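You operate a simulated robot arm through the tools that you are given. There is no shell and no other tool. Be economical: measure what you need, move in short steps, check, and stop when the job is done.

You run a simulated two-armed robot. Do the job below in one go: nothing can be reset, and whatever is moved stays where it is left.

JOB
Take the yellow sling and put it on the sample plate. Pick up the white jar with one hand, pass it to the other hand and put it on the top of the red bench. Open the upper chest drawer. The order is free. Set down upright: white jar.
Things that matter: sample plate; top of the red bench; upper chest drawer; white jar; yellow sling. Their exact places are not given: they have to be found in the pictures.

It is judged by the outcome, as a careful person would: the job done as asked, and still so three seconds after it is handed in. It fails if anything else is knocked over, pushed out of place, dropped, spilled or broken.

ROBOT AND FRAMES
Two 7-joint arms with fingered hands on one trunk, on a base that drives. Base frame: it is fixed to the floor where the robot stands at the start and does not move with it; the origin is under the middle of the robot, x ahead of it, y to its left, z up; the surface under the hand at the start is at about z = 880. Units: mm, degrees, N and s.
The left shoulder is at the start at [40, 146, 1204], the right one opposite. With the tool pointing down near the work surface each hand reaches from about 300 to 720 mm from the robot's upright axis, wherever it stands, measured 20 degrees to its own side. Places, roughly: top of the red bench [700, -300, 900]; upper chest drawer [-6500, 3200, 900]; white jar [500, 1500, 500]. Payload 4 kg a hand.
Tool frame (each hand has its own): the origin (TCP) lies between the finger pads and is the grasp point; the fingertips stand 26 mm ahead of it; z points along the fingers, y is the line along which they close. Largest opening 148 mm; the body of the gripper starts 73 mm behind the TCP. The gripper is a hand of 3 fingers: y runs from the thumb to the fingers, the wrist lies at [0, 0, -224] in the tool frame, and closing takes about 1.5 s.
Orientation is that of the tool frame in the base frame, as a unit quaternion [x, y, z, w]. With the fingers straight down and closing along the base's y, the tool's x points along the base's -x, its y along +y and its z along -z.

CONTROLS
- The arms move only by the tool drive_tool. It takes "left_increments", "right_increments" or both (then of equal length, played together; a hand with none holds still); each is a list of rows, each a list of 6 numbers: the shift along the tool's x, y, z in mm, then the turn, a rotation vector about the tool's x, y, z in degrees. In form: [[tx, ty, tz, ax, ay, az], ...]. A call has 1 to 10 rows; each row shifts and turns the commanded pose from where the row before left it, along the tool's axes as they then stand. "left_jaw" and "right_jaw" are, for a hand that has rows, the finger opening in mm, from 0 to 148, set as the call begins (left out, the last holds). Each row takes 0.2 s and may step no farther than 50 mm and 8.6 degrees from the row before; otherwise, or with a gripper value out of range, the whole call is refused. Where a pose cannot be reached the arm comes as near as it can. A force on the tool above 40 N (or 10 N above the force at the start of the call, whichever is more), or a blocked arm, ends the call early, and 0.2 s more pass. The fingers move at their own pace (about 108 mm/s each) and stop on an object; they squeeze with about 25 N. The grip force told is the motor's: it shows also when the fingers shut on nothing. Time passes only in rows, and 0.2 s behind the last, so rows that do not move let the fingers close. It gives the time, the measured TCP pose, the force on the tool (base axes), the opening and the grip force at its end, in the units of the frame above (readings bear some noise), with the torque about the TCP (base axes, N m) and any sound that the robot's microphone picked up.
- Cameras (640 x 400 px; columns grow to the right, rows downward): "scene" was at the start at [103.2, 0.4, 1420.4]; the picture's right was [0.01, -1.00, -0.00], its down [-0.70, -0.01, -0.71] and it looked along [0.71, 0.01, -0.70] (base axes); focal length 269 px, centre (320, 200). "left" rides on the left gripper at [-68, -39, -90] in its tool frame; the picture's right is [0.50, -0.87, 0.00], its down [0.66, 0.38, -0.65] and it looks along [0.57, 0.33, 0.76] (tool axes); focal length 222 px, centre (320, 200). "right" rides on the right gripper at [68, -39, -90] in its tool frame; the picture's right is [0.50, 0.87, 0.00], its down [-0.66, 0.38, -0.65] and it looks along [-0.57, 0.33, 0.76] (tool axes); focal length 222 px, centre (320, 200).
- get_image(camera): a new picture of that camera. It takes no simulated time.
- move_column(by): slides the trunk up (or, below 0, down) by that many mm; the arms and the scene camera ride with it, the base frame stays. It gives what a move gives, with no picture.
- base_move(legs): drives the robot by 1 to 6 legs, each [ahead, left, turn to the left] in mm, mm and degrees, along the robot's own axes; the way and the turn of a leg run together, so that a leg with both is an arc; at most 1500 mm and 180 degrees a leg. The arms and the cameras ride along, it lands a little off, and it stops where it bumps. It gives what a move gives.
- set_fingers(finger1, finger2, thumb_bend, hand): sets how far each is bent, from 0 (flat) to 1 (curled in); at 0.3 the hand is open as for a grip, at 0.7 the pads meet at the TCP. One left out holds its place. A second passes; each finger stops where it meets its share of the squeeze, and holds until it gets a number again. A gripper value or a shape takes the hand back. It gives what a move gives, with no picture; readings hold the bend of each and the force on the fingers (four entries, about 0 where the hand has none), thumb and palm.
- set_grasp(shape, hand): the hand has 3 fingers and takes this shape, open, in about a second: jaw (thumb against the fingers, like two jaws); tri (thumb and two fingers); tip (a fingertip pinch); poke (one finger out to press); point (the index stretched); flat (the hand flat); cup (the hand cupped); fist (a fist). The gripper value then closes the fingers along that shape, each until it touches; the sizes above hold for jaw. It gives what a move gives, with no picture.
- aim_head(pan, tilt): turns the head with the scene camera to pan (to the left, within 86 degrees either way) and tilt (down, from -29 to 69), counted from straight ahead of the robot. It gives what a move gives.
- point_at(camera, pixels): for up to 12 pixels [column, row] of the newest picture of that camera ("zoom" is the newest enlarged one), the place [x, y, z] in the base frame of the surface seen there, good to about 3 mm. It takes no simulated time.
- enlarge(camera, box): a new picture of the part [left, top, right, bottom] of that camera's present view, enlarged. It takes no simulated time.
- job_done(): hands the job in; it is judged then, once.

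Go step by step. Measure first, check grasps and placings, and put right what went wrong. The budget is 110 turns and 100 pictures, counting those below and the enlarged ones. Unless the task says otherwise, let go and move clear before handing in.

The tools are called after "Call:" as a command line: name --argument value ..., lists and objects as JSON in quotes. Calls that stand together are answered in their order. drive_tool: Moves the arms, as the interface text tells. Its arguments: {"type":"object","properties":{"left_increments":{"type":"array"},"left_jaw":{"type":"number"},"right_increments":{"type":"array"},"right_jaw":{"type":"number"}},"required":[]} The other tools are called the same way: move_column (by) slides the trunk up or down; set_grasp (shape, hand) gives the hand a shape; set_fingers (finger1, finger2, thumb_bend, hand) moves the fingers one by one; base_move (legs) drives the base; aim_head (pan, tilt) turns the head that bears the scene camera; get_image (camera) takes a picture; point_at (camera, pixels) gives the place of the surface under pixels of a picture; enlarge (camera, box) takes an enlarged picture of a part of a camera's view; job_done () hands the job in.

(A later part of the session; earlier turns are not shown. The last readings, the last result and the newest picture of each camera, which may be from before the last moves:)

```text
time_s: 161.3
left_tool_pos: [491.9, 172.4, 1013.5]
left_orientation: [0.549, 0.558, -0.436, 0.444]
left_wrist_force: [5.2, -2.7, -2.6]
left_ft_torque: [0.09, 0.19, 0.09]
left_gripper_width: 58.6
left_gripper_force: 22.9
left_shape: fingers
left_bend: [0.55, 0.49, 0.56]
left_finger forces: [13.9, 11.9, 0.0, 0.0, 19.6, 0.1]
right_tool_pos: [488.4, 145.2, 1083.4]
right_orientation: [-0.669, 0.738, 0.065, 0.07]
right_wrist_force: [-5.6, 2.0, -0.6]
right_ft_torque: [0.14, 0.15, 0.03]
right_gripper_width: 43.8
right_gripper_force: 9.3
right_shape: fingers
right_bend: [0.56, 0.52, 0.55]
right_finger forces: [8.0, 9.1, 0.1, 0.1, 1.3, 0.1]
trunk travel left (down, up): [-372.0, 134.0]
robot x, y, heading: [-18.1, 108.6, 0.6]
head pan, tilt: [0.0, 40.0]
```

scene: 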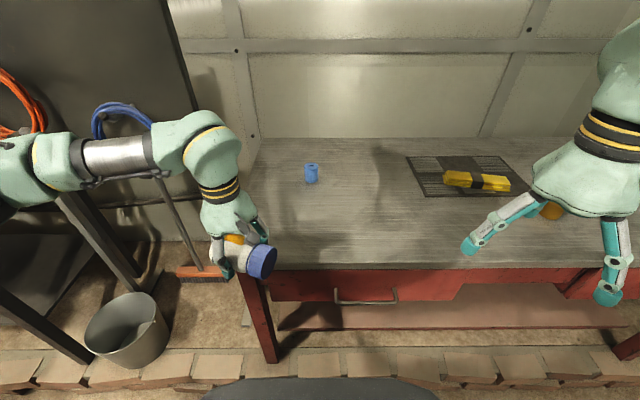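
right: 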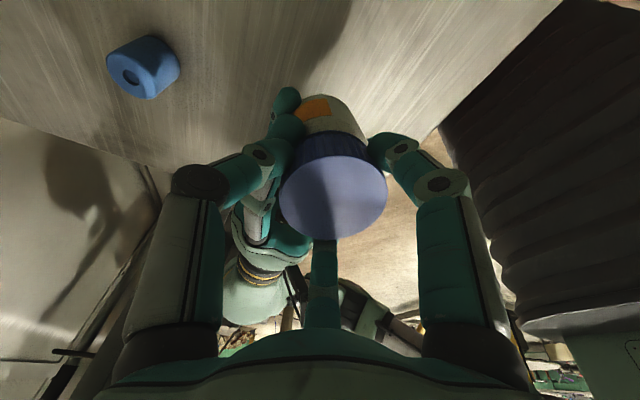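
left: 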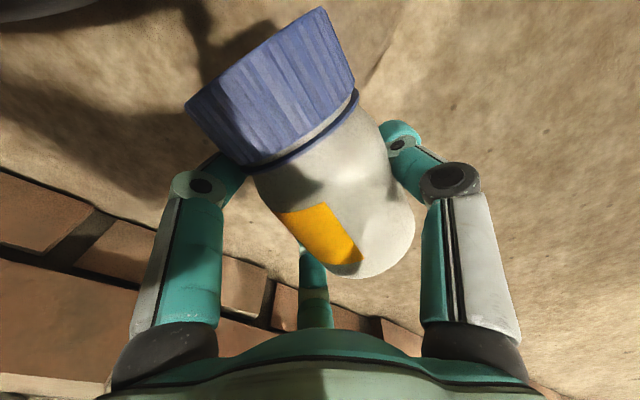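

The thumb now presses only 1.3 N. I'll set it to 0.65 for about 9–10 N to balance, and lower the trunk 50 mm so the jar is just above the bench.

Call:
set_fingers --hand "right" --thumb_bend 0.65

Call:
move_column --by -50

```text
time_s: 162.3
left_tool_pos: [492.8, 174.0, 1011.8]
left_orientation: [0.548, 0.558, -0.436, 0.445]
left_wrist_force: [-2.3, -0.7, -2.7]
left_ft_torque: [0.02, -0.11, -0.01]
left_gripper_width: 58.6
left_gripper_force: 23.9
left_shape: fingers
left_bend: [0.55, 0.49, 0.56]
left_finger forces: [11.7, 11.6, 0.0, 0.0, 23.7, 0.1]
right_tool_pos: [488.2, 144.7, 1084.6]
right_orientation: [-0.668, 0.738, 0.065, 0.07]
right_wrist_force: [2.8, 1.1, -1.6]
right_ft_torque: [0.03, -0.08, -0.01]
right_gripper_width: 42.2
right_gripper_force: 14.2
right_shape: fingers
right_bend: [0.55, 0.52, 0.59]
right_finger forces: [8.4, 9.2, 0.0, 0.0, 10.6, 0.1]
trunk travel left (down, up): [-372.0, 134.0]
robot x, y, heading: [-16.5, 112.8, 0.5]
head pan, tilt: [0.0, 40.0]
```

```text
time_s: 163.2
left_tool_pos: [492.2, 172.9, 964.1]
left_orientation: [0.549, 0.557, -0.437, 0.444]
left_wrist_force: [-3.4, -0.7, -3.0]
left_ft_torque: [0.04, -0.08, -0.06]
left_gripper_width: 58.5
left_gripper_force: 23.6
left_shape: fingers
left_bend: [0.55, 0.49, 0.56]
left_finger forces: [11.5, 11.3, 0.0, 0.0, 24.1, 0.0]
right_tool_pos: [488.7, 144.2, 1033.6]
right_orientation: [-0.668, 0.738, 0.065, 0.071]
right_wrist_force: [2.6, 0.3, -1.1]
right_ft_torque: [0.0, -0.12, -0.05]
right_gripper_width: 42.3
right_gripper_force: 13.8
right_shape: fingers
right_bend: [0.55, 0.52, 0.59]
right_finger forces: [8.5, 8.7, 0.0, 0.0, 11.1, 0.1]
trunk travel left (down, up): [-322.0, 184.0]
robot x, y, heading: [-17.0, 114.8, 0.4]
head pan, tilt: [0.0, 40.0]
```

The three B forces are balanced (8.5/8.7/11.1 N), and the jar's base is ~30 mm above the bench. I'll loosen A slightly and check that B carries the weight.

Call:
set_fingers --hand "left" --finger1 0.48 --finger2 0.43 --thumb_bend 0.49

Call:
enlarge --camera "scene" --box '[230, 140, 390, 280]'

```text
time_s: 164.2
left_tool_pos: [491.4, 173.5, 962.7]
left_orientation: [0.548, 0.559, -0.435, 0.445]
left_wrist_force: [2.6, 2.8, -6.8]
left_ft_torque: [0.01, 0.26, 0.13]
left_gripper_width: 63.9
left_gripper_force: 1.4
left_shape: fingers
left_bend: [0.52, 0.43, 0.49]
left_finger forces: [2.7, 0.0, 0.0, 0.0, 0.1, 0.1]
right_tool_pos: [488.4, 144.4, 1033.4]
right_orientation: [-0.669, 0.737, 0.065, 0.071]
right_wrist_force: [-3.0, -3.2, 3.8]
right_ft_torque: [-0.11, -0.18, -0.06]
right_gripper_width: 42.2
right_gripper_force: 16.0
right_shape: fingers
right_bend: [0.55, 0.52, 0.6]
right_finger forces: [9.6, 9.5, 0.0, 0.0, 12.9, 0.0]
trunk travel left (down, up): [-322.0, 184.0]
robot x, y, heading: [-18.5, 114.1, 0.4]
head pan, tilt: [0.0, 40.0]
```

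```text
2.86 times, centred on (310, 210) of scene
```

zoom: 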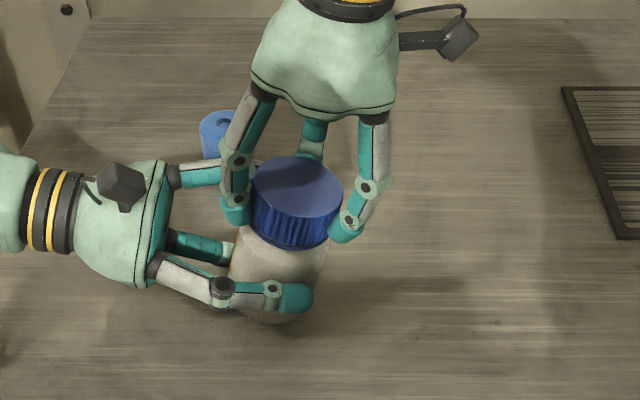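

The jar stays in B's grip (9.6/9.5/12.9 N), with only A's finger 1 still touching. I'll open A further.

Call:
set_fingers --hand "left" --finger1 0.35 --finger2 0.38 --thumb_bend 0.42

```text
time_s: 165.2
left_tool_pos: [492.3, 173.5, 963.7]
left_orientation: [0.548, 0.559, -0.436, 0.444]
left_wrist_force: [0.2, 5.3, -13.7]
left_ft_torque: [0.11, 0.33, 0.11]
left_gripper_width: 77.5
left_gripper_force: 1.3
left_shape: fingers
left_bend: [0.53, 0.38, 0.42]
left_finger forces: [2.5, 0.0, 0.1, 0.0, 0.0, 0.1]
right_tool_pos: [489.4, 143.8, 1034.4]
right_orientation: [-0.668, 0.738, 0.064, 0.071]
right_wrist_force: [0.7, -4.4, 9.3]
right_ft_torque: [-0.08, -0.46, -0.21]
right_gripper_width: 42.4
right_gripper_force: 9.0
right_shape: fingers
right_bend: [0.55, 0.52, 0.6]
right_finger forces: [9.2, 8.7, 0.1, 0.0, 0.0, 0.0]
trunk travel left (down, up): [-322.0, 184.0]
robot x, y, heading: [-20.4, 112.4, 0.5]
head pan, tilt: [0.0, 40.0]
```

A's upper finger is pushing up against B's thumb. I'll bring it back to 0.535 at once to relieve that.

Call:
set_fingers --hand "left" --finger1 0.535

Call:
enlarge --camera "scene" --box '[230, 140, 390, 280]'

```text
time_s: 166.2
left_tool_pos: [492.1, 173.2, 962.9]
left_orientation: [0.548, 0.558, -0.436, 0.445]
left_wrist_force: [3.2, 2.6, -2.2]
left_ft_torque: [-0.07, 0.18, 0.11]
left_gripper_width: 74.4
left_gripper_force: 1.2
left_shape: fingers
left_bend: [0.53, 0.38, 0.42]
left_finger forces: [2.7, 0.1, 0.0, 0.0, 0.0, 0.0]
right_tool_pos: [488.5, 144.5, 1032.9]
right_orientation: [-0.668, 0.738, 0.065, 0.07]
right_wrist_force: [-3.0, -2.2, -2.3]
right_ft_torque: [-0.11, 0.02, -0.02]
right_gripper_width: 42.6
right_gripper_force: 15.2
right_shape: fingers
right_bend: [0.55, 0.52, 0.6]
right_finger forces: [9.7, 9.9, 0.0, 0.0, 9.8, 0.0]
trunk travel left (down, up): [-322.0, 184.0]
robot x, y, heading: [-13.8, 110.3, 0.0]
head pan, tilt: [0.0, 40.0]
```

```text
2.86 times, centred on (310, 210) of scene
```

zoom: 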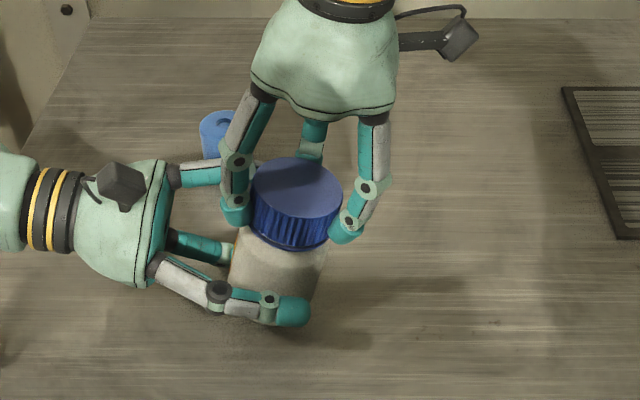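

B now holds evenly (9.7/9.9/9.8 N). I'll withdraw A horizontally to the left.

Call:
drive_tool --left_increments '[[2.2, 0, -9.8, 0, 0, 0], [4.5, 0, -19.5, 0, 0, 0], [9, 0, -39, 0, 0, 0], [9, 0, -39, 0, 0, 0], [9, 0, -39, 0, 0, 0]]'

Call:
enlarge --camera "scene" --box '[200, 120, 400, 280]'

```text
time_s: 167.4
left_tool_pos: [492.4, 183.1, 963.2]
left_orientation: [0.548, 0.558, -0.437, 0.444]
left_wrist_force: [3.5, -2.0, -1.5]
left_ft_torque: [0.05, 0.08, 0.05]
left_gripper_width: 76.5
left_gripper_force: 1.9
left_shape: fingers
left_bend: [0.51, 0.38, 0.42]
left_finger forces: [3.5, 0.1, 0.0, 0.1, 0.1, 0.0]
left hand out of reach, approached as far as the arm can: row 2, 3, 4, 5
right_tool_pos: [489.1, 145.9, 1034.0]
right_orientation: [-0.669, 0.737, 0.064, 0.071]
right_wrist_force: [-2.5, 3.0, -2.6]
right_ft_torque: [0.01, 0.08, 0.11]
right_gripper_width: 42.4
right_gripper_force: 13.5
right_shape: fingers
right_bend: [0.55, 0.51, 0.6]
right_finger forces: [9.4, 9.8, 0.0, 0.0, 8.1, 0.0]
trunk travel left (down, up): [-322.0, 184.0]
robot x, y, heading: [-16.0, 112.4, 0.2]
head pan, tilt: [0.0, 40.0]
```

```text
2.50 times, centred on (300, 200) of scene
```

zoom: 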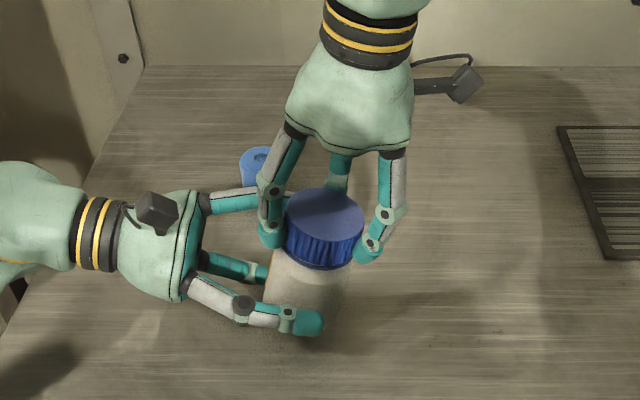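

A is at a wrist limit, so instead B carries the jar out to the right, away from A's open fingers.

Call:
drive_tool --right_increments '[[9.8, -1, -1.9, 0, 0, 0], [14.7, -1.6, -2.9, 0, 0, 0], [19.5, -2.1, -3.8, 0, 0, 0], [29.3, -3.2, -5.7, 0, 0, 0], [29.3, -3.2, -5.7, 0, 0, 0], [29.3, -3.2, -5.7, 0, 0, 0], [0, 0, 0, 0, 0, 0]]'

Call:
get_image --camera "scene"

```text
time_s: 169.0
left_tool_pos: [490.6, 183.6, 963.3]
left_orientation: [0.548, 0.558, -0.437, 0.445]
left_wrist_force: [0.2, 0.7, 0.0]
left_ft_torque: [0.01, -0.01, 0.0]
left_gripper_width: 71.1
left_gripper_force: 0.0
left_shape: fingers
left_bend: [0.53, 0.38, 0.42]
left_finger forces: [0.0, 0.1, 0.1, 0.0, 0.0, 0.1]
right_tool_pos: [490.5, 7.6, 1034.6]
right_orientation: [-0.669, 0.737, 0.064, 0.071]
right_wrist_force: [1.1, 0.3, -3.8]
right_ft_torque: [-0.09, 0.02, -0.04]
right_gripper_width: 42.1
right_gripper_force: 13.1
right_shape: fingers
right_bend: [0.55, 0.52, 0.59]
right_finger forces: [8.3, 8.5, 0.1, 0.0, 10.1, 0.0]
trunk travel left (down, up): [-322.0, 184.0]
robot x, y, heading: [-21.3, 112.8, 0.5]
head pan, tilt: [0.0, 40.0]
```

```text
11 pictures are left
```

scene: 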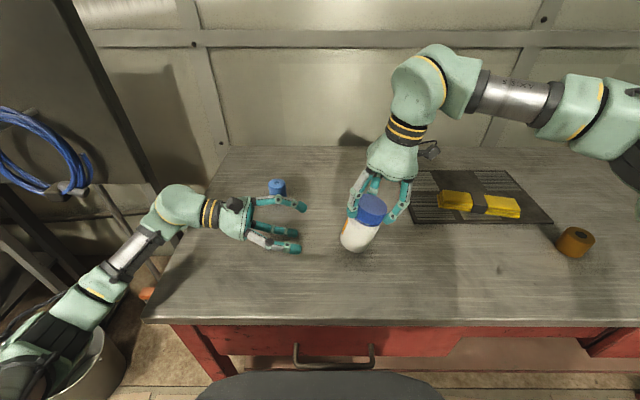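

The hand-over worked: the right hand alone carries the jar. I'll measure its tilt to upright it before setting it down.

Call:
point_at --camera "scene" --pixels '[[372, 206], [360, 204], [385, 211], [373, 197], [371, 214], [366, 224], [356, 240], [345, 236], [370, 244], [353, 250], [355, 262], [400, 260]]'

```text
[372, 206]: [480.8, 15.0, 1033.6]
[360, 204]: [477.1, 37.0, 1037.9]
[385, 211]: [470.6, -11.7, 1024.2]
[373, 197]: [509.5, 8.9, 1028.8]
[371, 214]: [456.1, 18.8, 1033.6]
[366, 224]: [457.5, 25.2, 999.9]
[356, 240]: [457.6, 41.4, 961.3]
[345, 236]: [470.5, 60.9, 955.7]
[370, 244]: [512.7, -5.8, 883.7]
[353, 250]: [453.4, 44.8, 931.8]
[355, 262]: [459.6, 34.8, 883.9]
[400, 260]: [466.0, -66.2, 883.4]
```

The jar leans ~16° to the right. I'll rotate it upright about its lid and check.

Call:
drive_tool --right_increments '[[0, 0, 0, 1.8, 7.75, -0.35], [0, 0, 0, 1.8, 7.75, -0.35], [0, 0, 0, 0, 0, 0]]'

Call:
enlarge --camera "scene" --box '[310, 160, 430, 270]'

Call:
point_at --camera "zoom" --pixels '[[320, 180], [285, 180], [350, 185], [320, 160], [315, 205], [310, 240], [310, 270], [310, 300]]'

```text
time_s: 169.8
left_tool_pos: [492.0, 182.8, 963.2]
left_orientation: [0.548, 0.559, -0.436, 0.444]
left_wrist_force: [0.1, 0.2, 0.3]
left_ft_torque: [-0.02, -0.01, -0.03]
left_gripper_width: 71.4
left_gripper_force: 0.1
left_shape: fingers
left_bend: [0.53, 0.38, 0.42]
left_finger forces: [0.0, 0.0, 0.0, 0.0, 0.0, 0.1]
right_tool_pos: [491.5, 7.6, 1033.5]
right_orientation: [-0.673, 0.738, -0.049, -0.008]
right_wrist_force: [0.3, -0.7, -3.5]
right_ft_torque: [-0.01, -0.04, 0.0]
right_gripper_width: 42.3
right_gripper_force: 13.9
right_shape: fingers
right_bend: [0.55, 0.52, 0.59]
right_finger forces: [8.0, 9.1, 0.0, 0.0, 10.0, 0.0]
trunk travel left (down, up): [-322.0, 184.0]
robot x, y, heading: [-17.7, 112.8, 0.5]
head pan, tilt: [0.0, 40.0]
```

```text
3.64 times, centred on (370, 215) of scene
```

zoom: 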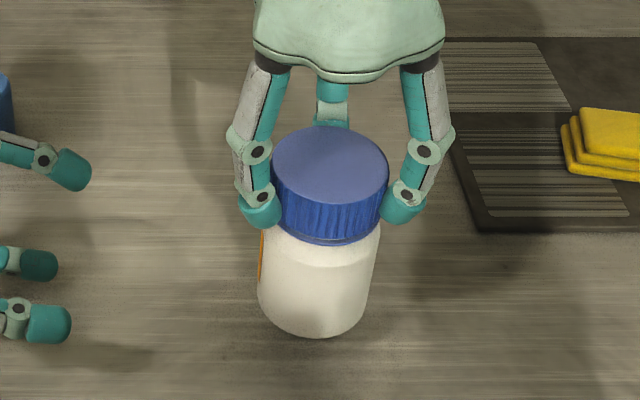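

```text
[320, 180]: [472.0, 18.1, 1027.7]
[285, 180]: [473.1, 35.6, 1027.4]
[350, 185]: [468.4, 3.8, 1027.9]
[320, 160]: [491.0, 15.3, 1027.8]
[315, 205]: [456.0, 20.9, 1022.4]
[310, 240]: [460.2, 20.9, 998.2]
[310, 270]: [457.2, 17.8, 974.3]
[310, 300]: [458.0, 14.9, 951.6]
```

The lid is level (z 1027.5 all round), so the jar is upright with its base about 31 mm above the bench. I'll lower it gently until the weight comes off.

Call:
drive_tool --right_increments '[[-1.2, 0.9, 15, 0, 0, 0], [-1, 0.7, 12, 0, 0, 0], [0, 0, 2, 0, 0, 0], [0, 0, 0, 0, 0, 0]]'

Call:
drive_tool --right_increments '[[0, 0, 1.5, 0, 0, 0], [0, 0, 0, 0, 0, 0]]'

```text
time_s: 170.8
left_tool_pos: [492.9, 182.1, 963.0]
left_orientation: [0.547, 0.558, -0.437, 0.445]
left_wrist_force: [0.2, -0.3, 0.2]
left_ft_torque: [-0.04, -0.02, -0.02]
left_gripper_width: 71.3
left_gripper_force: 0.0
left_shape: fingers
left_bend: [0.53, 0.38, 0.42]
left_finger forces: [0.0, 0.0, 0.0, 0.0, 0.0, 0.0]
right_tool_pos: [490.2, 9.6, 1006.0]
right_orientation: [-0.673, 0.738, -0.05, -0.009]
right_wrist_force: [0.2, 0.1, -2.9]
right_ft_torque: [0.02, 0.0, 0.01]
right_gripper_width: 42.0
right_gripper_force: 13.7
right_shape: fingers
right_bend: [0.55, 0.52, 0.59]
right_finger forces: [8.0, 9.0, 0.0, 0.0, 10.0, 0.1]
trunk travel left (down, up): [-322.0, 184.0]
robot x, y, heading: [-21.2, 112.2, -0.0]
head pan, tilt: [0.0, 40.0]
```

```text
time_s: 171.4
left_tool_pos: [491.7, 183.5, 964.7]
left_orientation: [0.548, 0.558, -0.436, 0.445]
left_wrist_force: [-0.6, 0.3, 0.7]
left_ft_torque: [-0.01, 0.0, -0.01]
left_gripper_width: 71.2
left_gripper_force: 0.1
left_shape: fingers
left_bend: [0.53, 0.38, 0.42]
left_finger forces: [0.1, 0.0, 0.0, 0.1, 0.0, 0.1]
right_tool_pos: [489.2, 9.0, 1002.8]
right_orientation: [-0.674, 0.737, -0.05, -0.008]
right_wrist_force: [-0.4, 0.0, -3.0]
right_ft_torque: [-0.03, -0.03, -0.02]
right_gripper_width: 42.2
right_gripper_force: 13.9
right_shape: fingers
right_bend: [0.55, 0.52, 0.59]
right_finger forces: [8.0, 9.1, 0.0, 0.0, 10.1, 0.0]
trunk travel left (down, up): [-322.0, 184.0]
robot x, y, heading: [-19.4, 114.5, 0.2]
head pan, tilt: [0.0, 40.0]
```

Still carrying 3 N; lowering in small steps.

Call:
drive_tool --right_increments '[[0, 0, 1, 0, 0, 0], [0, 0, 0, 0, 0, 0]]'

Call:
drive_tool --right_increments '[[0, 0, 1, 0, 0, 0], [0, 0, 0, 0, 0, 0]]'

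```text
time_s: 172.0
left_tool_pos: [491.8, 184.0, 963.5]
left_orientation: [0.548, 0.559, -0.436, 0.444]
left_wrist_force: [-0.6, 0.3, -0.5]
left_ft_torque: [0.03, 0.02, -0.01]
left_gripper_width: 71.4
left_gripper_force: 0.1
left_shape: fingers
left_bend: [0.53, 0.38, 0.42]
left_finger forces: [0.0, 0.0, 0.0, 0.0, 0.0, 0.0]
right_tool_pos: [490.0, 9.4, 1002.0]
right_orientation: [-0.673, 0.738, -0.05, -0.008]
right_wrist_force: [0.1, 0.2, -2.8]
right_ft_torque: [0.0, 0.0, 0.0]
right_gripper_width: 42.1
right_gripper_force: 13.3
right_shape: fingers
right_bend: [0.55, 0.52, 0.59]
right_finger forces: [8.0, 8.9, 0.0, 0.0, 10.0, 0.0]
trunk travel left (down, up): [-322.0, 184.0]
robot x, y, heading: [-13.2, 113.9, 0.3]
head pan, tilt: [0.0, 40.0]
```

```text
time_s: 172.6
left_tool_pos: [491.6, 183.6, 962.8]
left_orientation: [0.548, 0.558, -0.437, 0.444]
left_wrist_force: [-0.5, 0.2, 0.8]
left_ft_torque: [0.0, 0.0, 0.01]
left_gripper_width: 71.2
left_gripper_force: 0.0
left_shape: fingers
left_bend: [0.53, 0.38, 0.42]
left_finger forces: [0.0, 0.0, 0.0, 0.1, 0.0, 0.0]
right_tool_pos: [489.6, 8.9, 1000.9]
right_orientation: [-0.673, 0.738, -0.051, -0.007]
right_wrist_force: [0.2, -0.4, 0.7]
right_ft_torque: [0.04, 0.04, 0.01]
right_gripper_width: 41.8
right_gripper_force: 13.5
right_shape: fingers
right_bend: [0.55, 0.52, 0.59]
right_finger forces: [8.1, 8.9, 0.1, 0.1, 10.3, 0.0]
trunk travel left (down, up): [-322.0, 184.0]
robot x, y, heading: [-15.9, 112.2, 0.1]
head pan, tilt: [0.0, 40.0]
```

The weight is off (force +0.7 N): the jar stands on the bench. I'll open B gently and rise straight up.

Call:
set_fingers --hand "right" --finger1 0.42 --finger2 0.4 --thumb_bend 0.44

Call:
drive_tool --right_increments '[[0.8, -0.6, -10, 0, 0, 0], [1.6, -1.2, -20, 0, 0, 0], [2.4, -1.8, -30, 0, 0, 0], [3.2, -2.4, -40, 0, 0, 0], [3.2, -2.4, -40, 0, 0, 0]]'

Call:
get_image --camera "scene"

```text
time_s: 173.6
left_tool_pos: [492.0, 184.2, 962.8]
left_orientation: [0.548, 0.558, -0.436, 0.445]
left_wrist_force: [0.5, 0.5, -0.3]
left_ft_torque: [0.0, -0.02, 0.0]
left_gripper_width: 71.2
left_gripper_force: 0.0
left_shape: fingers
left_bend: [0.53, 0.38, 0.42]
left_finger forces: [0.1, 0.0, 0.0, 0.1, 0.0, 0.1]
right_tool_pos: [490.5, 9.4, 1001.4]
right_orientation: [-0.673, 0.738, -0.049, -0.007]
right_wrist_force: [-0.1, -1.3, -0.1]
right_ft_torque: [0.0, 0.01, -0.03]
right_gripper_width: 84.8
right_gripper_force: 0.1
right_shape: fingers
right_bend: [0.42, 0.4, 0.44]
right_finger forces: [0.0, 0.0, 0.0, 0.1, 0.0, 0.0]
trunk travel left (down, up): [-322.0, 184.0]
robot x, y, heading: [-18.0, 108.4, 0.4]
head pan, tilt: [0.0, 40.0]
```

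```text
time_s: 174.8
left_tool_pos: [491.1, 183.5, 965.0]
left_orientation: [0.548, 0.558, -0.436, 0.445]
left_wrist_force: [0.0, 0.1, -0.6]
left_ft_torque: [-0.01, 0.0, 0.01]
left_gripper_width: 71.4
left_gripper_force: 0.1
left_shape: fingers
left_bend: [0.53, 0.38, 0.42]
left_finger forces: [0.0, 0.1, 0.0, 0.0, 0.1, 0.0]
right_tool_pos: [488.6, 9.8, 1141.7]
right_orientation: [-0.673, 0.738, -0.05, -0.008]
right_wrist_force: [-0.6, 0.6, -0.5]
right_ft_torque: [-0.01, -0.03, -0.01]
right_gripper_width: 84.7
right_gripper_force: 0.0
right_shape: fingers
right_bend: [0.42, 0.4, 0.44]
right_finger forces: [0.1, 0.0, 0.1, 0.1, 0.1, 0.1]
trunk travel left (down, up): [-322.0, 184.0]
robot x, y, heading: [-18.2, 114.1, 0.2]
head pan, tilt: [0.0, 40.0]
```

```text
9 pictures are left
```

scene: 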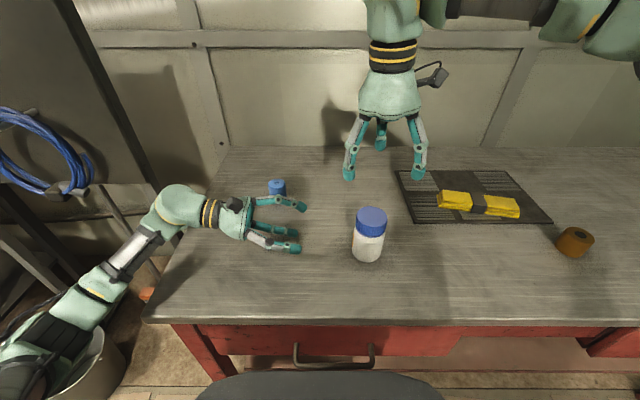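

The jar stands upright on the bench, the sling is on the plate. Now the drawer. I'll swing the left hand back to vertical, raise it, back off 330 mm and turn to face left (+y).

Call:
drive_tool --left_increments '[[0, 0, -5, 0, 7.8, 0], [0, 0, -5, 0, 7.8, 0], [0, 0, -5, 0, 7.8, 0], [0, 0, 0, 0, 7.8, 0], [0, 0, 0, 0, 7.8, 0], [0, 0, 0, 0, 7.8, 0], [0, 0, 0, 0, 7.8, 0], [0, 0, 0, 0, 7.8, 0], [0, 0, 0, 0, 7.8, 0], [0, 0, 0, 0, 6, 0]]'

Call:
base_move --legs '[[-350, 0, 0], [0, 0, 120]]'

Call:
aim_head --pan 25 --tilt 8

Call:
get_image --camera "scene"

```text
time_s: 177.0
left_tool_pos: [491.2, 198.8, 970.4]
left_orientation: [0.701, 0.713, -0.003, 0.004]
left_wrist_force: [-0.8, -0.5, -0.3]
left_ft_torque: [0.02, 0.0, -0.01]
left_gripper_width: 71.4
left_gripper_force: 0.0
left_shape: fingers
left_bend: [0.53, 0.38, 0.42]
left_finger forces: [0.0, 0.0, 0.0, 0.0, 0.0, 0.1]
right_tool_pos: [489.5, 5.8, 1140.0]
right_orientation: [-0.673, 0.738, -0.049, -0.007]
right_wrist_force: [-0.5, -0.3, -0.4]
right_ft_torque: [0.0, -0.01, -0.02]
right_gripper_width: 85.0
right_gripper_force: 0.2
right_shape: fingers
right_bend: [0.42, 0.4, 0.44]
right_finger forces: [0.0, 0.1, 0.0, 0.0, 0.0, 0.1]
trunk travel left (down, up): [-322.0, 184.0]
robot x, y, heading: [-17.2, 114.8, 0.5]
head pan, tilt: [0.0, 40.0]
```

```text
time_s: 184.3
left_tool_pos: [-693.9, 512.7, 969.1]
left_orientation: [-0.26, 0.966, 0.003, 0.008]
left_wrist_force: [0.6, -1.7, -0.5]
left_ft_torque: [-0.02, 0.0, -0.01]
left_gripper_width: 71.2
left_gripper_force: 0.0
left_shape: fingers
left_bend: [0.53, 0.38, 0.42]
left_finger forces: [0.0, 0.0, 0.1, 0.0, 0.0, 0.0]
right_tool_pos: [-527.3, 603.0, 1142.3]
right_orientation: [0.977, 0.206, 0.032, -0.039]
right_wrist_force: [0.0, 0.3, -0.1]
right_ft_torque: [0.0, -0.01, -0.01]
right_gripper_width: 84.6
right_gripper_force: 0.1
right_shape: fingers
right_bend: [0.42, 0.4, 0.44]
right_finger forces: [0.0, 0.1, 0.1, 0.0, 0.0, 0.1]
trunk travel left (down, up): [-322.0, 184.0]
robot x, y, heading: [-371.3, 109.2, 119.3]
head pan, tilt: [0.0, 40.0]
```

```text
time_s: 185.2
left_tool_pos: [-694.3, 514.1, 969.1]
left_orientation: [-0.26, 0.966, 0.003, 0.007]
left_wrist_force: [0.2, 0.1, 0.0]
left_ft_torque: [0.01, 0.02, 0.0]
left_gripper_width: 71.4
left_gripper_force: 0.0
left_shape: fingers
left_bend: [0.53, 0.38, 0.42]
left_finger forces: [0.1, 0.1, 0.1, 0.0, 0.1, 0.0]
right_tool_pos: [-527.6, 604.1, 1140.3]
right_orientation: [0.977, 0.207, 0.032, -0.039]
right_wrist_force: [1.1, -0.3, -1.3]
right_ft_torque: [-0.02, -0.02, 0.02]
right_gripper_width: 85.1
right_gripper_force: 0.1
right_shape: fingers
right_bend: [0.42, 0.4, 0.44]
right_finger forces: [0.0, 0.1, 0.0, 0.1, 0.0, 0.0]
trunk travel left (down, up): [-322.0, 184.0]
robot x, y, heading: [-371.4, 109.1, 119.4]
head pan, tilt: [25.0, 8.0]
```

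```text
8 pictures are left
```

scene: 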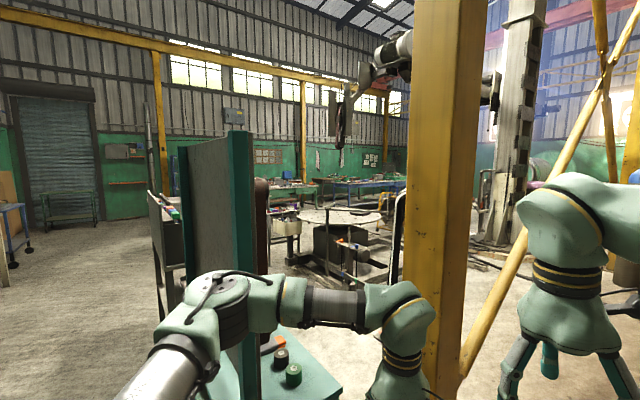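

I need a free route. I'll measure floor and obstacle points across this view, including the far benches near (280,187).

Call:
point_at --camera "scene" --pixels '[[60, 270], [100, 320], [130, 240], [165, 300], [165, 210], [290, 195], [280, 185], [340, 185], [330, 250], [300, 240], [220, 390], [60, 215]]'

Call:
enlarge --camera "scene" --box '[120, 130, 420, 290]'

```text
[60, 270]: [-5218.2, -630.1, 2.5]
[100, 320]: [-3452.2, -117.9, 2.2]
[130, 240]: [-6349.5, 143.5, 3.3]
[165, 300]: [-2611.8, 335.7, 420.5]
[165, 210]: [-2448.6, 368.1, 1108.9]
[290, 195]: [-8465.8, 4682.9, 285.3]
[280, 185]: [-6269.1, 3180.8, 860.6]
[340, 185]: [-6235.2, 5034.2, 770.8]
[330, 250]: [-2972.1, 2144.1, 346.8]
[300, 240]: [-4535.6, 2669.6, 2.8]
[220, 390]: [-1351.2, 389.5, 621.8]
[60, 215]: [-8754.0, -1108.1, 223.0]
```

```text
2.13 times, centred on (270, 210) of scene
```

zoom: 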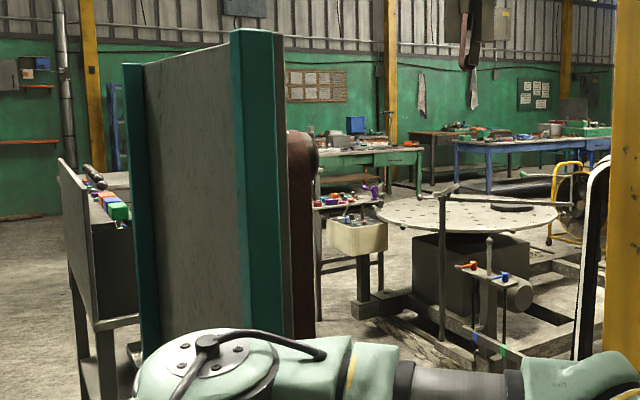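

A table/chest-like object is at about (-6270,3180,860). The open floor is along y≈-300, so I'll turn to face -x, drive down that lane, then turn toward the chest.

Call:
base_move --legs '[[0, 0, 60.6], [0, 420, 0], [1500, 0, 0], [1500, 0, 0], [1400, 0, 0], [0, 0, -70]]'

Call:
aim_head --pan 0 --tilt 12

Call:
get_image --camera "scene"

```text
time_s: 214.2
left_tool_pos: [-5012.6, 153.3, 969.0]
left_orientation: [-0.171, 0.985, 0.003, 0.007]
left_wrist_force: [0.1, 0.2, -0.2]
left_ft_torque: [-0.03, 0.01, 0.04]
left_gripper_width: 71.3
left_gripper_force: 0.0
left_shape: fingers
left_bend: [0.53, 0.38, 0.42]
left_finger forces: [0.0, 0.0, 0.1, 0.0, 0.0, 0.0]
right_tool_pos: [-4832.2, 212.3, 1140.5]
right_orientation: [0.992, 0.115, 0.036, -0.036]
right_wrist_force: [0.6, 0.3, 0.4]
right_ft_torque: [-0.05, -0.03, 0.0]
right_gripper_width: 85.0
right_gripper_force: 0.1
right_shape: fingers
right_bend: [0.42, 0.4, 0.44]
right_finger forces: [0.1, 0.0, 0.0, 0.1, 0.0, 0.1]
trunk travel left (down, up): [-322.0, 184.0]
robot x, y, heading: [-4770.5, -305.0, 109.1]
head pan, tilt: [25.0, 8.0]
```

```text
time_s: 215.1
left_tool_pos: [-5013.2, 154.1, 969.5]
left_orientation: [-0.171, 0.985, 0.002, 0.008]
left_wrist_force: [-0.1, -0.2, -0.8]
left_ft_torque: [0.0, 0.01, -0.02]
left_gripper_width: 71.1
left_gripper_force: 0.0
left_shape: fingers
left_bend: [0.53, 0.38, 0.42]
left_finger forces: [0.0, 0.0, 0.0, 0.0, 0.0, 0.0]
right_tool_pos: [-4832.1, 211.4, 1141.7]
right_orientation: [0.992, 0.117, 0.036, -0.036]
right_wrist_force: [0.6, 0.4, 0.1]
right_ft_torque: [0.04, 0.01, -0.03]
right_gripper_width: 84.8
right_gripper_force: 0.0
right_shape: fingers
right_bend: [0.42, 0.4, 0.44]
right_finger forces: [0.1, 0.1, 0.0, 0.1, 0.0, 0.0]
trunk travel left (down, up): [-322.0, 184.0]
robot x, y, heading: [-4769.1, -303.6, 108.7]
head pan, tilt: [0.0, 12.0]
```

```text
6 pictures are left
```

scene: 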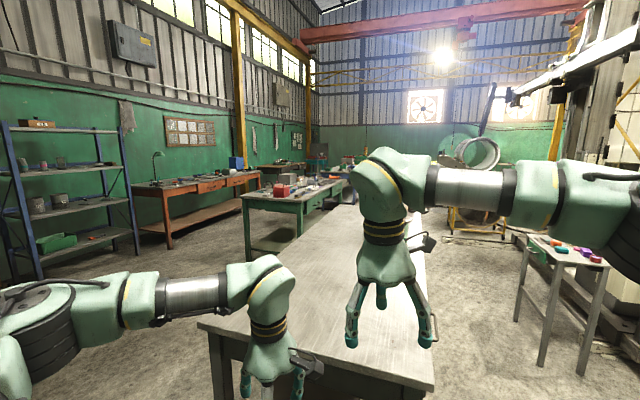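

A grey table is right ahead under the hands; a green table stands at (290,205) and a brown bench with drawers at (200,190). I'll measure where these are to identify the chest.

Call:
point_at --camera "scene" --pixels '[[290, 207], [250, 205], [325, 200], [265, 250], [210, 187], [160, 195], [245, 182], [300, 190], [205, 325], [430, 370], [345, 212], [420, 240]]'

Call:
enlarge --camera "scene" --box '[130, 130, 370, 280]'

```text
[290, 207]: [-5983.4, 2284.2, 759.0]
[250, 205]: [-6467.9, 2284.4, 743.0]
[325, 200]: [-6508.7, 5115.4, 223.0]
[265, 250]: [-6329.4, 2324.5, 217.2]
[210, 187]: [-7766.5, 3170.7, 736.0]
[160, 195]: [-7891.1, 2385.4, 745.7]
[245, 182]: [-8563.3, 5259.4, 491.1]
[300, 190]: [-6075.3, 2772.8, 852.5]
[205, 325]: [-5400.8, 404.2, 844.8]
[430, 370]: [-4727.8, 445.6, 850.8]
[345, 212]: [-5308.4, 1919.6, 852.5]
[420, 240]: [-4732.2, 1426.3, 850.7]
```

```text
2.67 times, centred on (250, 205) of scene
```

zoom: 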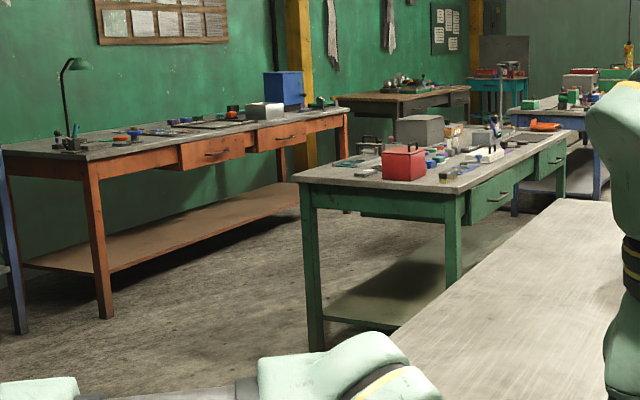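

The named place (-6500,3200,900) is above a table top (z≈850), so the chest may be the grey box at zoom (420,130) on the green table. Measuring it and the other candidates.

Call:
point_at --camera "zoom" --pixels '[[410, 130], [435, 130], [398, 130], [403, 165], [368, 145], [450, 135], [490, 195], [550, 160], [270, 110], [205, 152], [420, 118], [500, 70]]'

```text
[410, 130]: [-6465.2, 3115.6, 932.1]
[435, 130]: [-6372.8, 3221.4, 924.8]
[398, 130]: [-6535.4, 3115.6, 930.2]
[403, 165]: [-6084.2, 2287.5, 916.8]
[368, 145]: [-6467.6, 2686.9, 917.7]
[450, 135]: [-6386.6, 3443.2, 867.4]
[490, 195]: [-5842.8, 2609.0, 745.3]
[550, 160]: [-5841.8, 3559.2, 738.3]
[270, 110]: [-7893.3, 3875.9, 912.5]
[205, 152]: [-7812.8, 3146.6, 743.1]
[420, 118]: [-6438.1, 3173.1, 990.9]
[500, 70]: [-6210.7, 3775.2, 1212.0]
```

The grey box spans x -6540…-6373, y 3115…3300, z 850–990, so it is the chest on the green table. I'll zoom in to see which side its drawers face.

Call:
enlarge --camera "scene" --box '[268, 162, 318, 194]'

```text
12.50 times, centred on (293, 178) of scene
```

zoom: 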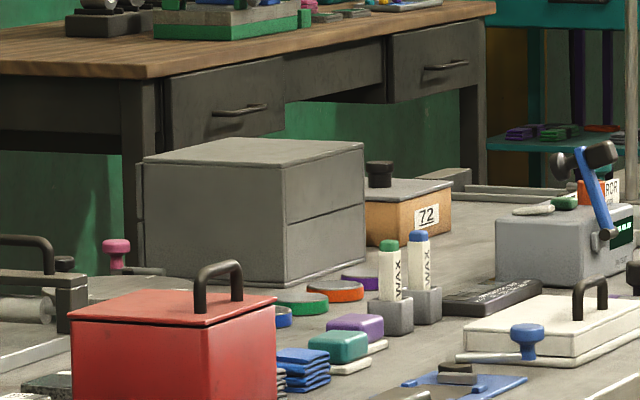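

The chest has two stacked drawers; no handles show on its +x side, and thin strips show at its -x edge, so the front probably faces the west aisle. I'll raise the trunk and drive around into that aisle.

Call:
move_column --by 180

Call:
base_move --legs '[[0, 0, 71.3], [1500, 0, 0], [830, 0, 0], [0, 0, -90], [1500, 0, 0], [1400, 0, 0]]'

Call:
aim_head --pan -55 --tilt 30

Call:
get_image --camera "scene"

```text
time_s: 217.1
left_tool_pos: [-5013.1, 154.1, 1149.2]
left_orientation: [-0.171, 0.985, 0.001, 0.008]
left_wrist_force: [-0.3, -0.8, 0.1]
left_ft_torque: [0.02, 0.01, 0.03]
left_gripper_width: 71.2
left_gripper_force: 0.1
left_shape: fingers
left_bend: [0.53, 0.38, 0.42]
left_finger forces: [0.0, 0.1, 0.0, 0.1, 0.0, 0.0]
right_tool_pos: [-4831.4, 212.5, 1322.7]
right_orientation: [0.992, 0.116, 0.036, -0.036]
right_wrist_force: [0.0, 0.6, -1.0]
right_ft_torque: [0.02, -0.02, 0.03]
right_gripper_width: 84.6
right_gripper_force: 0.0
right_shape: fingers
right_bend: [0.42, 0.4, 0.44]
right_finger forces: [0.0, 0.0, 0.0, 0.0, 0.0, 0.1]
trunk travel left (down, up): [-502.0, 4.0]
robot x, y, heading: [-4770.2, -299.8, 108.9]
head pan, tilt: [0.0, 12.0]
```

```text
time_s: 249.0
left_tool_pos: [-7112.4, 3087.9, 1149.8]
left_orientation: [0.003, 1.0, 0.001, 0.008]
left_wrist_force: [-0.4, -0.4, 0.9]
left_ft_torque: [0.03, -0.02, 0.0]
left_gripper_width: 71.3
left_gripper_force: 0.0
left_shape: fingers
left_bend: [0.53, 0.38, 0.42]
left_finger forces: [0.1, 0.0, 0.0, 0.0, 0.0, 0.1]
right_tool_pos: [-6923.2, 3080.5, 1321.9]
right_orientation: [0.997, -0.057, 0.041, -0.03]
right_wrist_force: [0.6, 0.8, -0.3]
right_ft_torque: [-0.01, 0.02, -0.01]
right_gripper_width: 84.8
right_gripper_force: 0.1
right_shape: fingers
right_bend: [0.42, 0.4, 0.44]
right_finger forces: [0.0, 0.1, 0.0, 0.0, 0.0, 0.1]
trunk travel left (down, up): [-502.0, 4.0]
robot x, y, heading: [-7037.8, 2579.1, 89.1]
head pan, tilt: [0.0, 12.0]
```

```text
time_s: 250.2
left_tool_pos: [-7113.3, 3088.1, 1148.5]
left_orientation: [0.003, 1.0, 0.001, 0.008]
left_wrist_force: [-0.6, -0.1, -0.1]
left_ft_torque: [0.01, 0.0, -0.01]
left_gripper_width: 71.1
left_gripper_force: 0.0
left_shape: fingers
left_bend: [0.53, 0.38, 0.42]
left_finger forces: [0.0, 0.0, 0.0, 0.1, 0.1, 0.0]
right_tool_pos: [-6923.6, 3081.1, 1321.0]
right_orientation: [0.997, -0.057, 0.041, -0.029]
right_wrist_force: [0.0, 0.4, 0.0]
right_ft_torque: [-0.01, -0.01, 0.02]
right_gripper_width: 84.9
right_gripper_force: 0.1
right_shape: fingers
right_bend: [0.42, 0.4, 0.44]
right_finger forces: [0.0, 0.0, 0.1, 0.1, 0.0, 0.0]
trunk travel left (down, up): [-502.0, 4.0]
robot x, y, heading: [-7040.2, 2583.7, 88.7]
head pan, tilt: [-55.0, 30.0]
```

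```text
3 pictures are left
```

scene: 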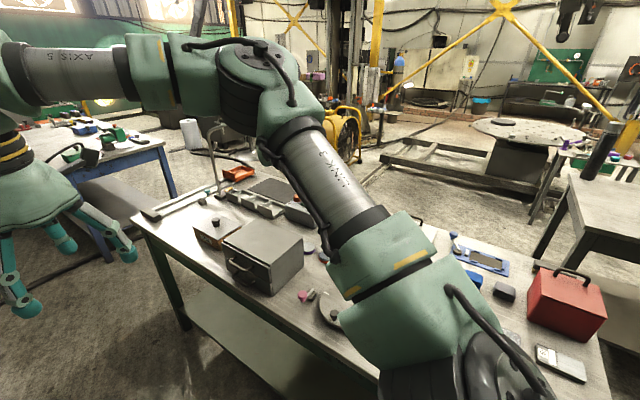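

The chest is at (262,255), and its front with a handle at (238,265) faces west, toward me. I'll zoom in once and measure it.

Call:
enlarge --camera "scene" --box '[205, 210, 315, 305]'

```text
4.21 times, centred on (260, 258) of scene
```

zoom: 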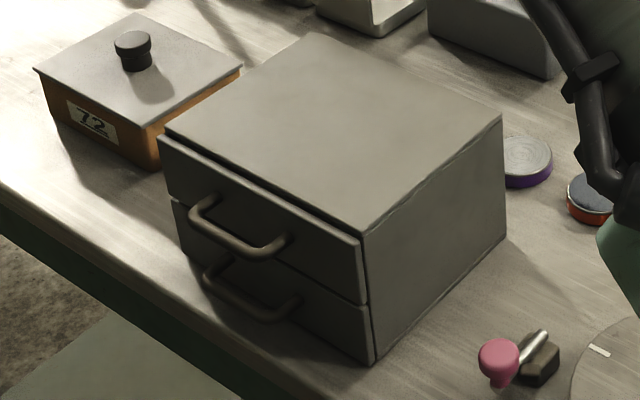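

Call:
point_at --camera "zoom" --pixels '[[240, 242], [200, 208], [285, 240], [222, 232], [262, 250], [250, 298], [165, 140], [362, 240], [362, 298], [180, 185], [340, 265], [330, 140]]'

```text
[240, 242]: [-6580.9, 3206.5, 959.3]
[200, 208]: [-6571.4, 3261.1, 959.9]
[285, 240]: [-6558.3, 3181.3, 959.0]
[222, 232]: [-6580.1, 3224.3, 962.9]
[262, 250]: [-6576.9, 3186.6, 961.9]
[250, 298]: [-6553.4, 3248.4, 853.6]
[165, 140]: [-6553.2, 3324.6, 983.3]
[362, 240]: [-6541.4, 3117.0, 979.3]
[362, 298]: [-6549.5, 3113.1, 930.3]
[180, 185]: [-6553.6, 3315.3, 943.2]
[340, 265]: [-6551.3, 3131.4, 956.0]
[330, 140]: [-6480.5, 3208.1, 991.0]
```

The upper handle is a bar along y (3181–3261) at x≈-6577, z≈960, with a ~20 mm gap to the front panel at x≈-6551. I'll drive to 100 mm short of it, face +x, and lower the right hand with its thumb on the chest side, ready to hook the bar from above.

Call:
base_move --legs '[[737, 190, 0], [0, 0, -88.7]]'

Call:
set_fingers --hand "right" --finger1 0.3 --finger2 0.3 --thumb_bend 0.6

Call:
drive_tool --right_increments '[[0, 0, 0, 0, 0, -5], [-3.3, 2.2, 38.7, 0, 0, 0], [-3.3, 2.2, 38.7, 0, 0, 0], [-3.3, 2.2, 38.7, 0, 0, 0], [-3.3, 2.2, 38.7, 0, 0, 0], [-3.3, 2.2, 38.7, 0, 0, 0], [-3.3, 2.2, 38.7, 0, 0, 0], [-3.3, 2.2, 38.7, 0, 0, 0], [-3.3, 2.2, 38.7, 0, 0, 0]]'

Call:
aim_head --pan -10 --tilt 50

```text
time_s: 258.0
left_tool_pos: [-6707.0, 3396.6, 1150.7]
left_orientation: [0.696, 0.718, -0.006, 0.006]
left_wrist_force: [0.8, 0.4, 0.0]
left_ft_torque: [-0.02, 0.0, 0.02]
left_gripper_width: 71.4
left_gripper_force: 0.1
left_shape: fingers
left_bend: [0.53, 0.38, 0.42]
left_finger forces: [0.0, 0.1, 0.1, 0.0, 0.0, 0.0]
right_tool_pos: [-6707.7, 3205.8, 1321.2]
right_orientation: [-0.679, 0.733, -0.049, -0.008]
right_wrist_force: [0.3, -0.4, -0.7]
right_ft_torque: [0.01, 0.0, -0.03]
right_gripper_width: 84.8
right_gripper_force: 0.0
right_shape: fingers
right_bend: [0.42, 0.4, 0.44]
right_finger forces: [0.0, 0.0, 0.0, 0.0, 0.1, 0.0]
trunk travel left (down, up): [-502.0, 4.0]
robot x, y, heading: [-7212.8, 3304.6, 1.1]
head pan, tilt: [-55.0, 30.0]
```

```text
time_s: 259.0
left_tool_pos: [-6707.8, 3396.3, 1148.9]
left_orientation: [0.696, 0.718, -0.005, 0.006]
left_wrist_force: [-0.4, -1.0, 0.3]
left_ft_torque: [-0.02, -0.01, 0.01]
left_gripper_width: 71.2
left_gripper_force: 0.0
left_shape: fingers
left_bend: [0.53, 0.38, 0.42]
left_finger forces: [0.0, 0.0, 0.0, 0.0, 0.1, 0.1]
right_tool_pos: [-6708.3, 3206.4, 1321.8]
right_orientation: [-0.678, 0.733, -0.05, -0.007]
right_wrist_force: [-0.1, 0.1, 0.2]
right_ft_torque: [-0.01, 0.01, -0.04]
right_gripper_width: 82.3
right_gripper_force: 0.1
right_shape: fingers
right_bend: [0.3, 0.3, 0.6]
right_finger forces: [0.1, 0.0, 0.0, 0.0, 0.0, 0.0]
trunk travel left (down, up): [-502.0, 4.0]
robot x, y, heading: [-7212.1, 3305.3, 1.1]
head pan, tilt: [-55.0, 30.0]
```

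```text
time_s: 261.0
left_tool_pos: [-6707.1, 3396.1, 1149.1]
left_orientation: [0.696, 0.718, -0.006, 0.006]
left_wrist_force: [-0.1, -0.1, -0.2]
left_ft_torque: [0.01, 0.02, -0.02]
left_gripper_width: 71.0
left_gripper_force: 0.1
left_shape: fingers
left_bend: [0.53, 0.38, 0.42]
left_finger forces: [0.0, 0.1, 0.0, 0.1, 0.1, 0.1]
right_tool_pos: [-6707.5, 3208.2, 1008.4]
right_orientation: [0.71, -0.703, 0.049, 0.01]
right_wrist_force: [0.0, 0.1, 0.3]
right_ft_torque: [-0.01, 0.0, 0.0]
right_gripper_width: 82.6
right_gripper_force: 0.0
right_shape: fingers
right_bend: [0.3, 0.3, 0.6]
right_finger forces: [0.1, 0.0, 0.0, 0.1, 0.0, 0.0]
trunk travel left (down, up): [-502.0, 4.0]
robot x, y, heading: [-7216.1, 3304.7, 1.1]
head pan, tilt: [-55.0, 30.0]
```

```text
time_s: 262.2
left_tool_pos: [-6707.3, 3396.0, 1149.8]
left_orientation: [0.696, 0.718, -0.005, 0.007]
left_wrist_force: [-0.1, 1.2, -0.4]
left_ft_torque: [0.0, -0.01, -0.02]
left_gripper_width: 71.4
left_gripper_force: 0.1
left_shape: fingers
left_bend: [0.53, 0.38, 0.42]
left_finger forces: [0.0, 0.0, 0.0, 0.0, 0.0, 0.0]
right_tool_pos: [-6709.2, 3208.0, 1009.1]
right_orientation: [0.71, -0.703, 0.049, 0.01]
right_wrist_force: [-0.1, 0.5, -0.1]
right_ft_torque: [-0.03, -0.01, -0.02]
right_gripper_width: 82.4
right_gripper_force: 0.0
right_shape: fingers
right_bend: [0.3, 0.3, 0.6]
right_finger forces: [0.0, 0.1, 0.1, 0.0, 0.1, 0.0]
trunk travel left (down, up): [-502.0, 4.0]
robot x, y, heading: [-7218.5, 3302.9, 1.0]
head pan, tilt: [-10.0, 50.0]
```

Well aligned at (-6709,3208,1009). I'll take a right-hand picture to compare the thumb tip with the handle.

Call:
get_image --camera "right"

```text
1 pictures are left
```

right: 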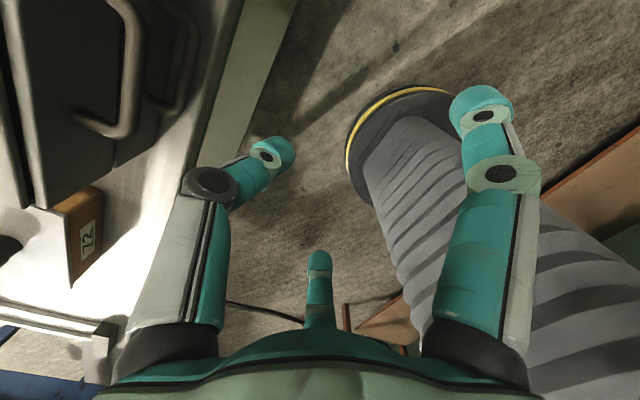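

At bend 0.6 the thumb curls in, so I'll straighten it to 0.35 (a straight hook, centre ~72 mm from TCP). Then move forward 72 mm so it's over the gap, lower it behind the bar, and pull back 95 mm with the base.

Call:
set_fingers --hand "right" --thumb_bend 0.35

Call:
drive_tool --right_increments '[[0, -36, 0, 0, 0, 0], [0, -36, 0, 0, 0, 0], [0, 0, 0, 0, 0, 0], [-1.3, 0.8, 15, 0, 0, 0], [-1.3, 0.8, 15, 0, 0, 0], [-1, 0.7, 12, 0, 0, 0], [-0.7, 0.5, 8, 0, 0, 0], [0, 0, 0, 0, 0, 0]]'

Call:
base_move --legs '[[-95, 0, 0]]'

```text
time_s: 263.2
left_tool_pos: [-6708.1, 3396.9, 1149.1]
left_orientation: [0.695, 0.719, -0.005, 0.007]
left_wrist_force: [0.0, -0.4, -0.4]
left_ft_torque: [0.02, -0.02, 0.01]
left_gripper_width: 71.2
left_gripper_force: 0.2
left_shape: fingers
left_bend: [0.53, 0.38, 0.42]
left_finger forces: [0.1, 0.0, 0.1, 0.0, 0.1, 0.0]
right_tool_pos: [-6709.1, 3207.5, 1010.1]
right_orientation: [0.71, -0.703, 0.049, 0.009]
right_wrist_force: [-0.1, 0.5, 0.5]
right_ft_torque: [0.01, 0.01, 0.02]
right_gripper_width: 118.7
right_gripper_force: 0.0
right_shape: fingers
right_bend: [0.3, 0.3, 0.35]
right_finger forces: [0.1, 0.1, 0.0, 0.0, 0.1, 0.0]
trunk travel left (down, up): [-502.0, 4.0]
robot x, y, heading: [-7214.3, 3303.7, 1.0]
head pan, tilt: [-10.0, 50.0]
```

```text
time_s: 265.0
left_tool_pos: [-6707.5, 3396.2, 1150.3]
left_orientation: [0.696, 0.718, -0.005, 0.005]
left_wrist_force: [-0.1, -0.5, 0.4]
left_ft_torque: [0.01, -0.01, 0.03]
left_gripper_width: 71.1
left_gripper_force: 0.1
left_shape: fingers
left_bend: [0.53, 0.38, 0.42]
left_finger forces: [0.0, 0.0, 0.0, 0.0, 0.1, 0.1]
right_tool_pos: [-6637.1, 3206.8, 964.2]
right_orientation: [0.71, -0.702, 0.049, 0.01]
right_wrist_force: [0.4, -0.4, 0.6]
right_ft_torque: [0.02, 0.03, 0.01]
right_gripper_width: 118.8
right_gripper_force: 0.0
right_shape: fingers
right_bend: [0.3, 0.3, 0.35]
right_finger forces: [0.0, 0.0, 0.1, 0.0, 0.1, 0.0]
trunk travel left (down, up): [-502.0, 4.0]
robot x, y, heading: [-7213.4, 3303.9, 1.1]
head pan, tilt: [-10.0, 50.0]
```

```text
time_s: 266.1
left_tool_pos: [-6797.4, 3394.1, 1148.6]
left_orientation: [0.696, 0.718, -0.006, 0.004]
left_wrist_force: [-0.1, 0.9, -0.5]
left_ft_torque: [0.0, 0.01, -0.03]
left_gripper_width: 71.4
left_gripper_force: 0.0
left_shape: fingers
left_bend: [0.53, 0.38, 0.42]
left_finger forces: [0.0, 0.0, 0.1, 0.0, 0.0, 0.0]
right_tool_pos: [-6727.0, 3205.3, 961.5]
right_orientation: [0.71, -0.703, 0.048, 0.011]
right_wrist_force: [0.1, -0.6, -0.2]
right_ft_torque: [-0.03, 0.01, 0.01]
right_gripper_width: 118.8
right_gripper_force: 0.0
right_shape: fingers
right_bend: [0.3, 0.3, 0.35]
right_finger forces: [0.0, 0.0, 0.0, 0.1, 0.0, 0.0]
trunk travel left (down, up): [-502.0, 4.0]
robot x, y, heading: [-7307.8, 3299.9, 1.2]
head pan, tilt: [-10.0, 50.0]
```

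The thumb went down without contact, and the pull showed no residual force. I'll lift the hand clear, move it aside, and use the last picture to check the drawer.

Call:
drive_tool --right_increments '[[2.5, -1.6, -30, 0, 0, 0], [3.4, -2.2, -40, 0, 0, 0], [45, 0, 0, 0, 0, 0], [45, 0, 0, 0, 0, 0], [45, 0, 0, 0, 0, 0], [45, 0, 0, 0, 0, 0], [45, 0, 0, 0, 0, 0]]'

Call:
get_image --camera "scene"

```text
time_s: 267.7
left_tool_pos: [-6801.7, 3392.9, 1149.3]
left_orientation: [0.696, 0.718, -0.004, 0.006]
left_wrist_force: [-0.3, -0.1, 0.0]
left_ft_torque: [-0.01, 0.0, -0.01]
left_gripper_width: 71.2
left_gripper_force: 0.1
left_shape: fingers
left_bend: [0.53, 0.38, 0.42]
left_finger forces: [0.0, 0.0, 0.0, 0.0, 0.0, 0.0]
right_tool_pos: [-6732.0, 2979.3, 1052.5]
right_orientation: [0.71, -0.702, 0.049, 0.008]
right_wrist_force: [0.0, -1.4, -1.3]
right_ft_torque: [-0.01, -0.01, -0.02]
right_gripper_width: 118.7
right_gripper_force: 0.0
right_shape: fingers
right_bend: [0.3, 0.3, 0.35]
right_finger forces: [0.1, 0.1, 0.1, 0.0, 0.1, 0.0]
trunk travel left (down, up): [-502.0, 4.0]
robot x, y, heading: [-7311.2, 3304.8, 1.0]
head pan, tilt: [-10.0, 50.0]
```

```text
0 pictures are left
5 turns are left
```

scene: 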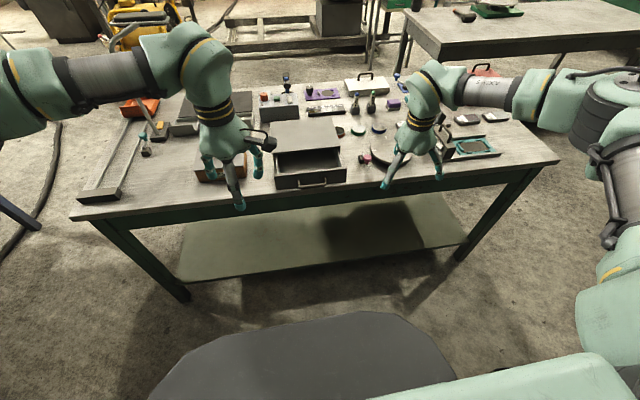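

The upper drawer is open, with its dark inside visible at (308,163). I'll measure how far.

Call:
point_at --camera "scene" --pixels '[[312, 183], [310, 172], [280, 178], [340, 172], [308, 135], [310, 186], [308, 160], [305, 150]]'

```text
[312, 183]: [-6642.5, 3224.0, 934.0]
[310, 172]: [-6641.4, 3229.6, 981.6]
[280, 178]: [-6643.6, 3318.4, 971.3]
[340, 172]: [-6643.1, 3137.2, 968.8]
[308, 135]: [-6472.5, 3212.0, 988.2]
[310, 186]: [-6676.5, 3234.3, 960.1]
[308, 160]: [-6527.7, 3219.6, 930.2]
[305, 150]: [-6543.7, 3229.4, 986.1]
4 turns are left
```

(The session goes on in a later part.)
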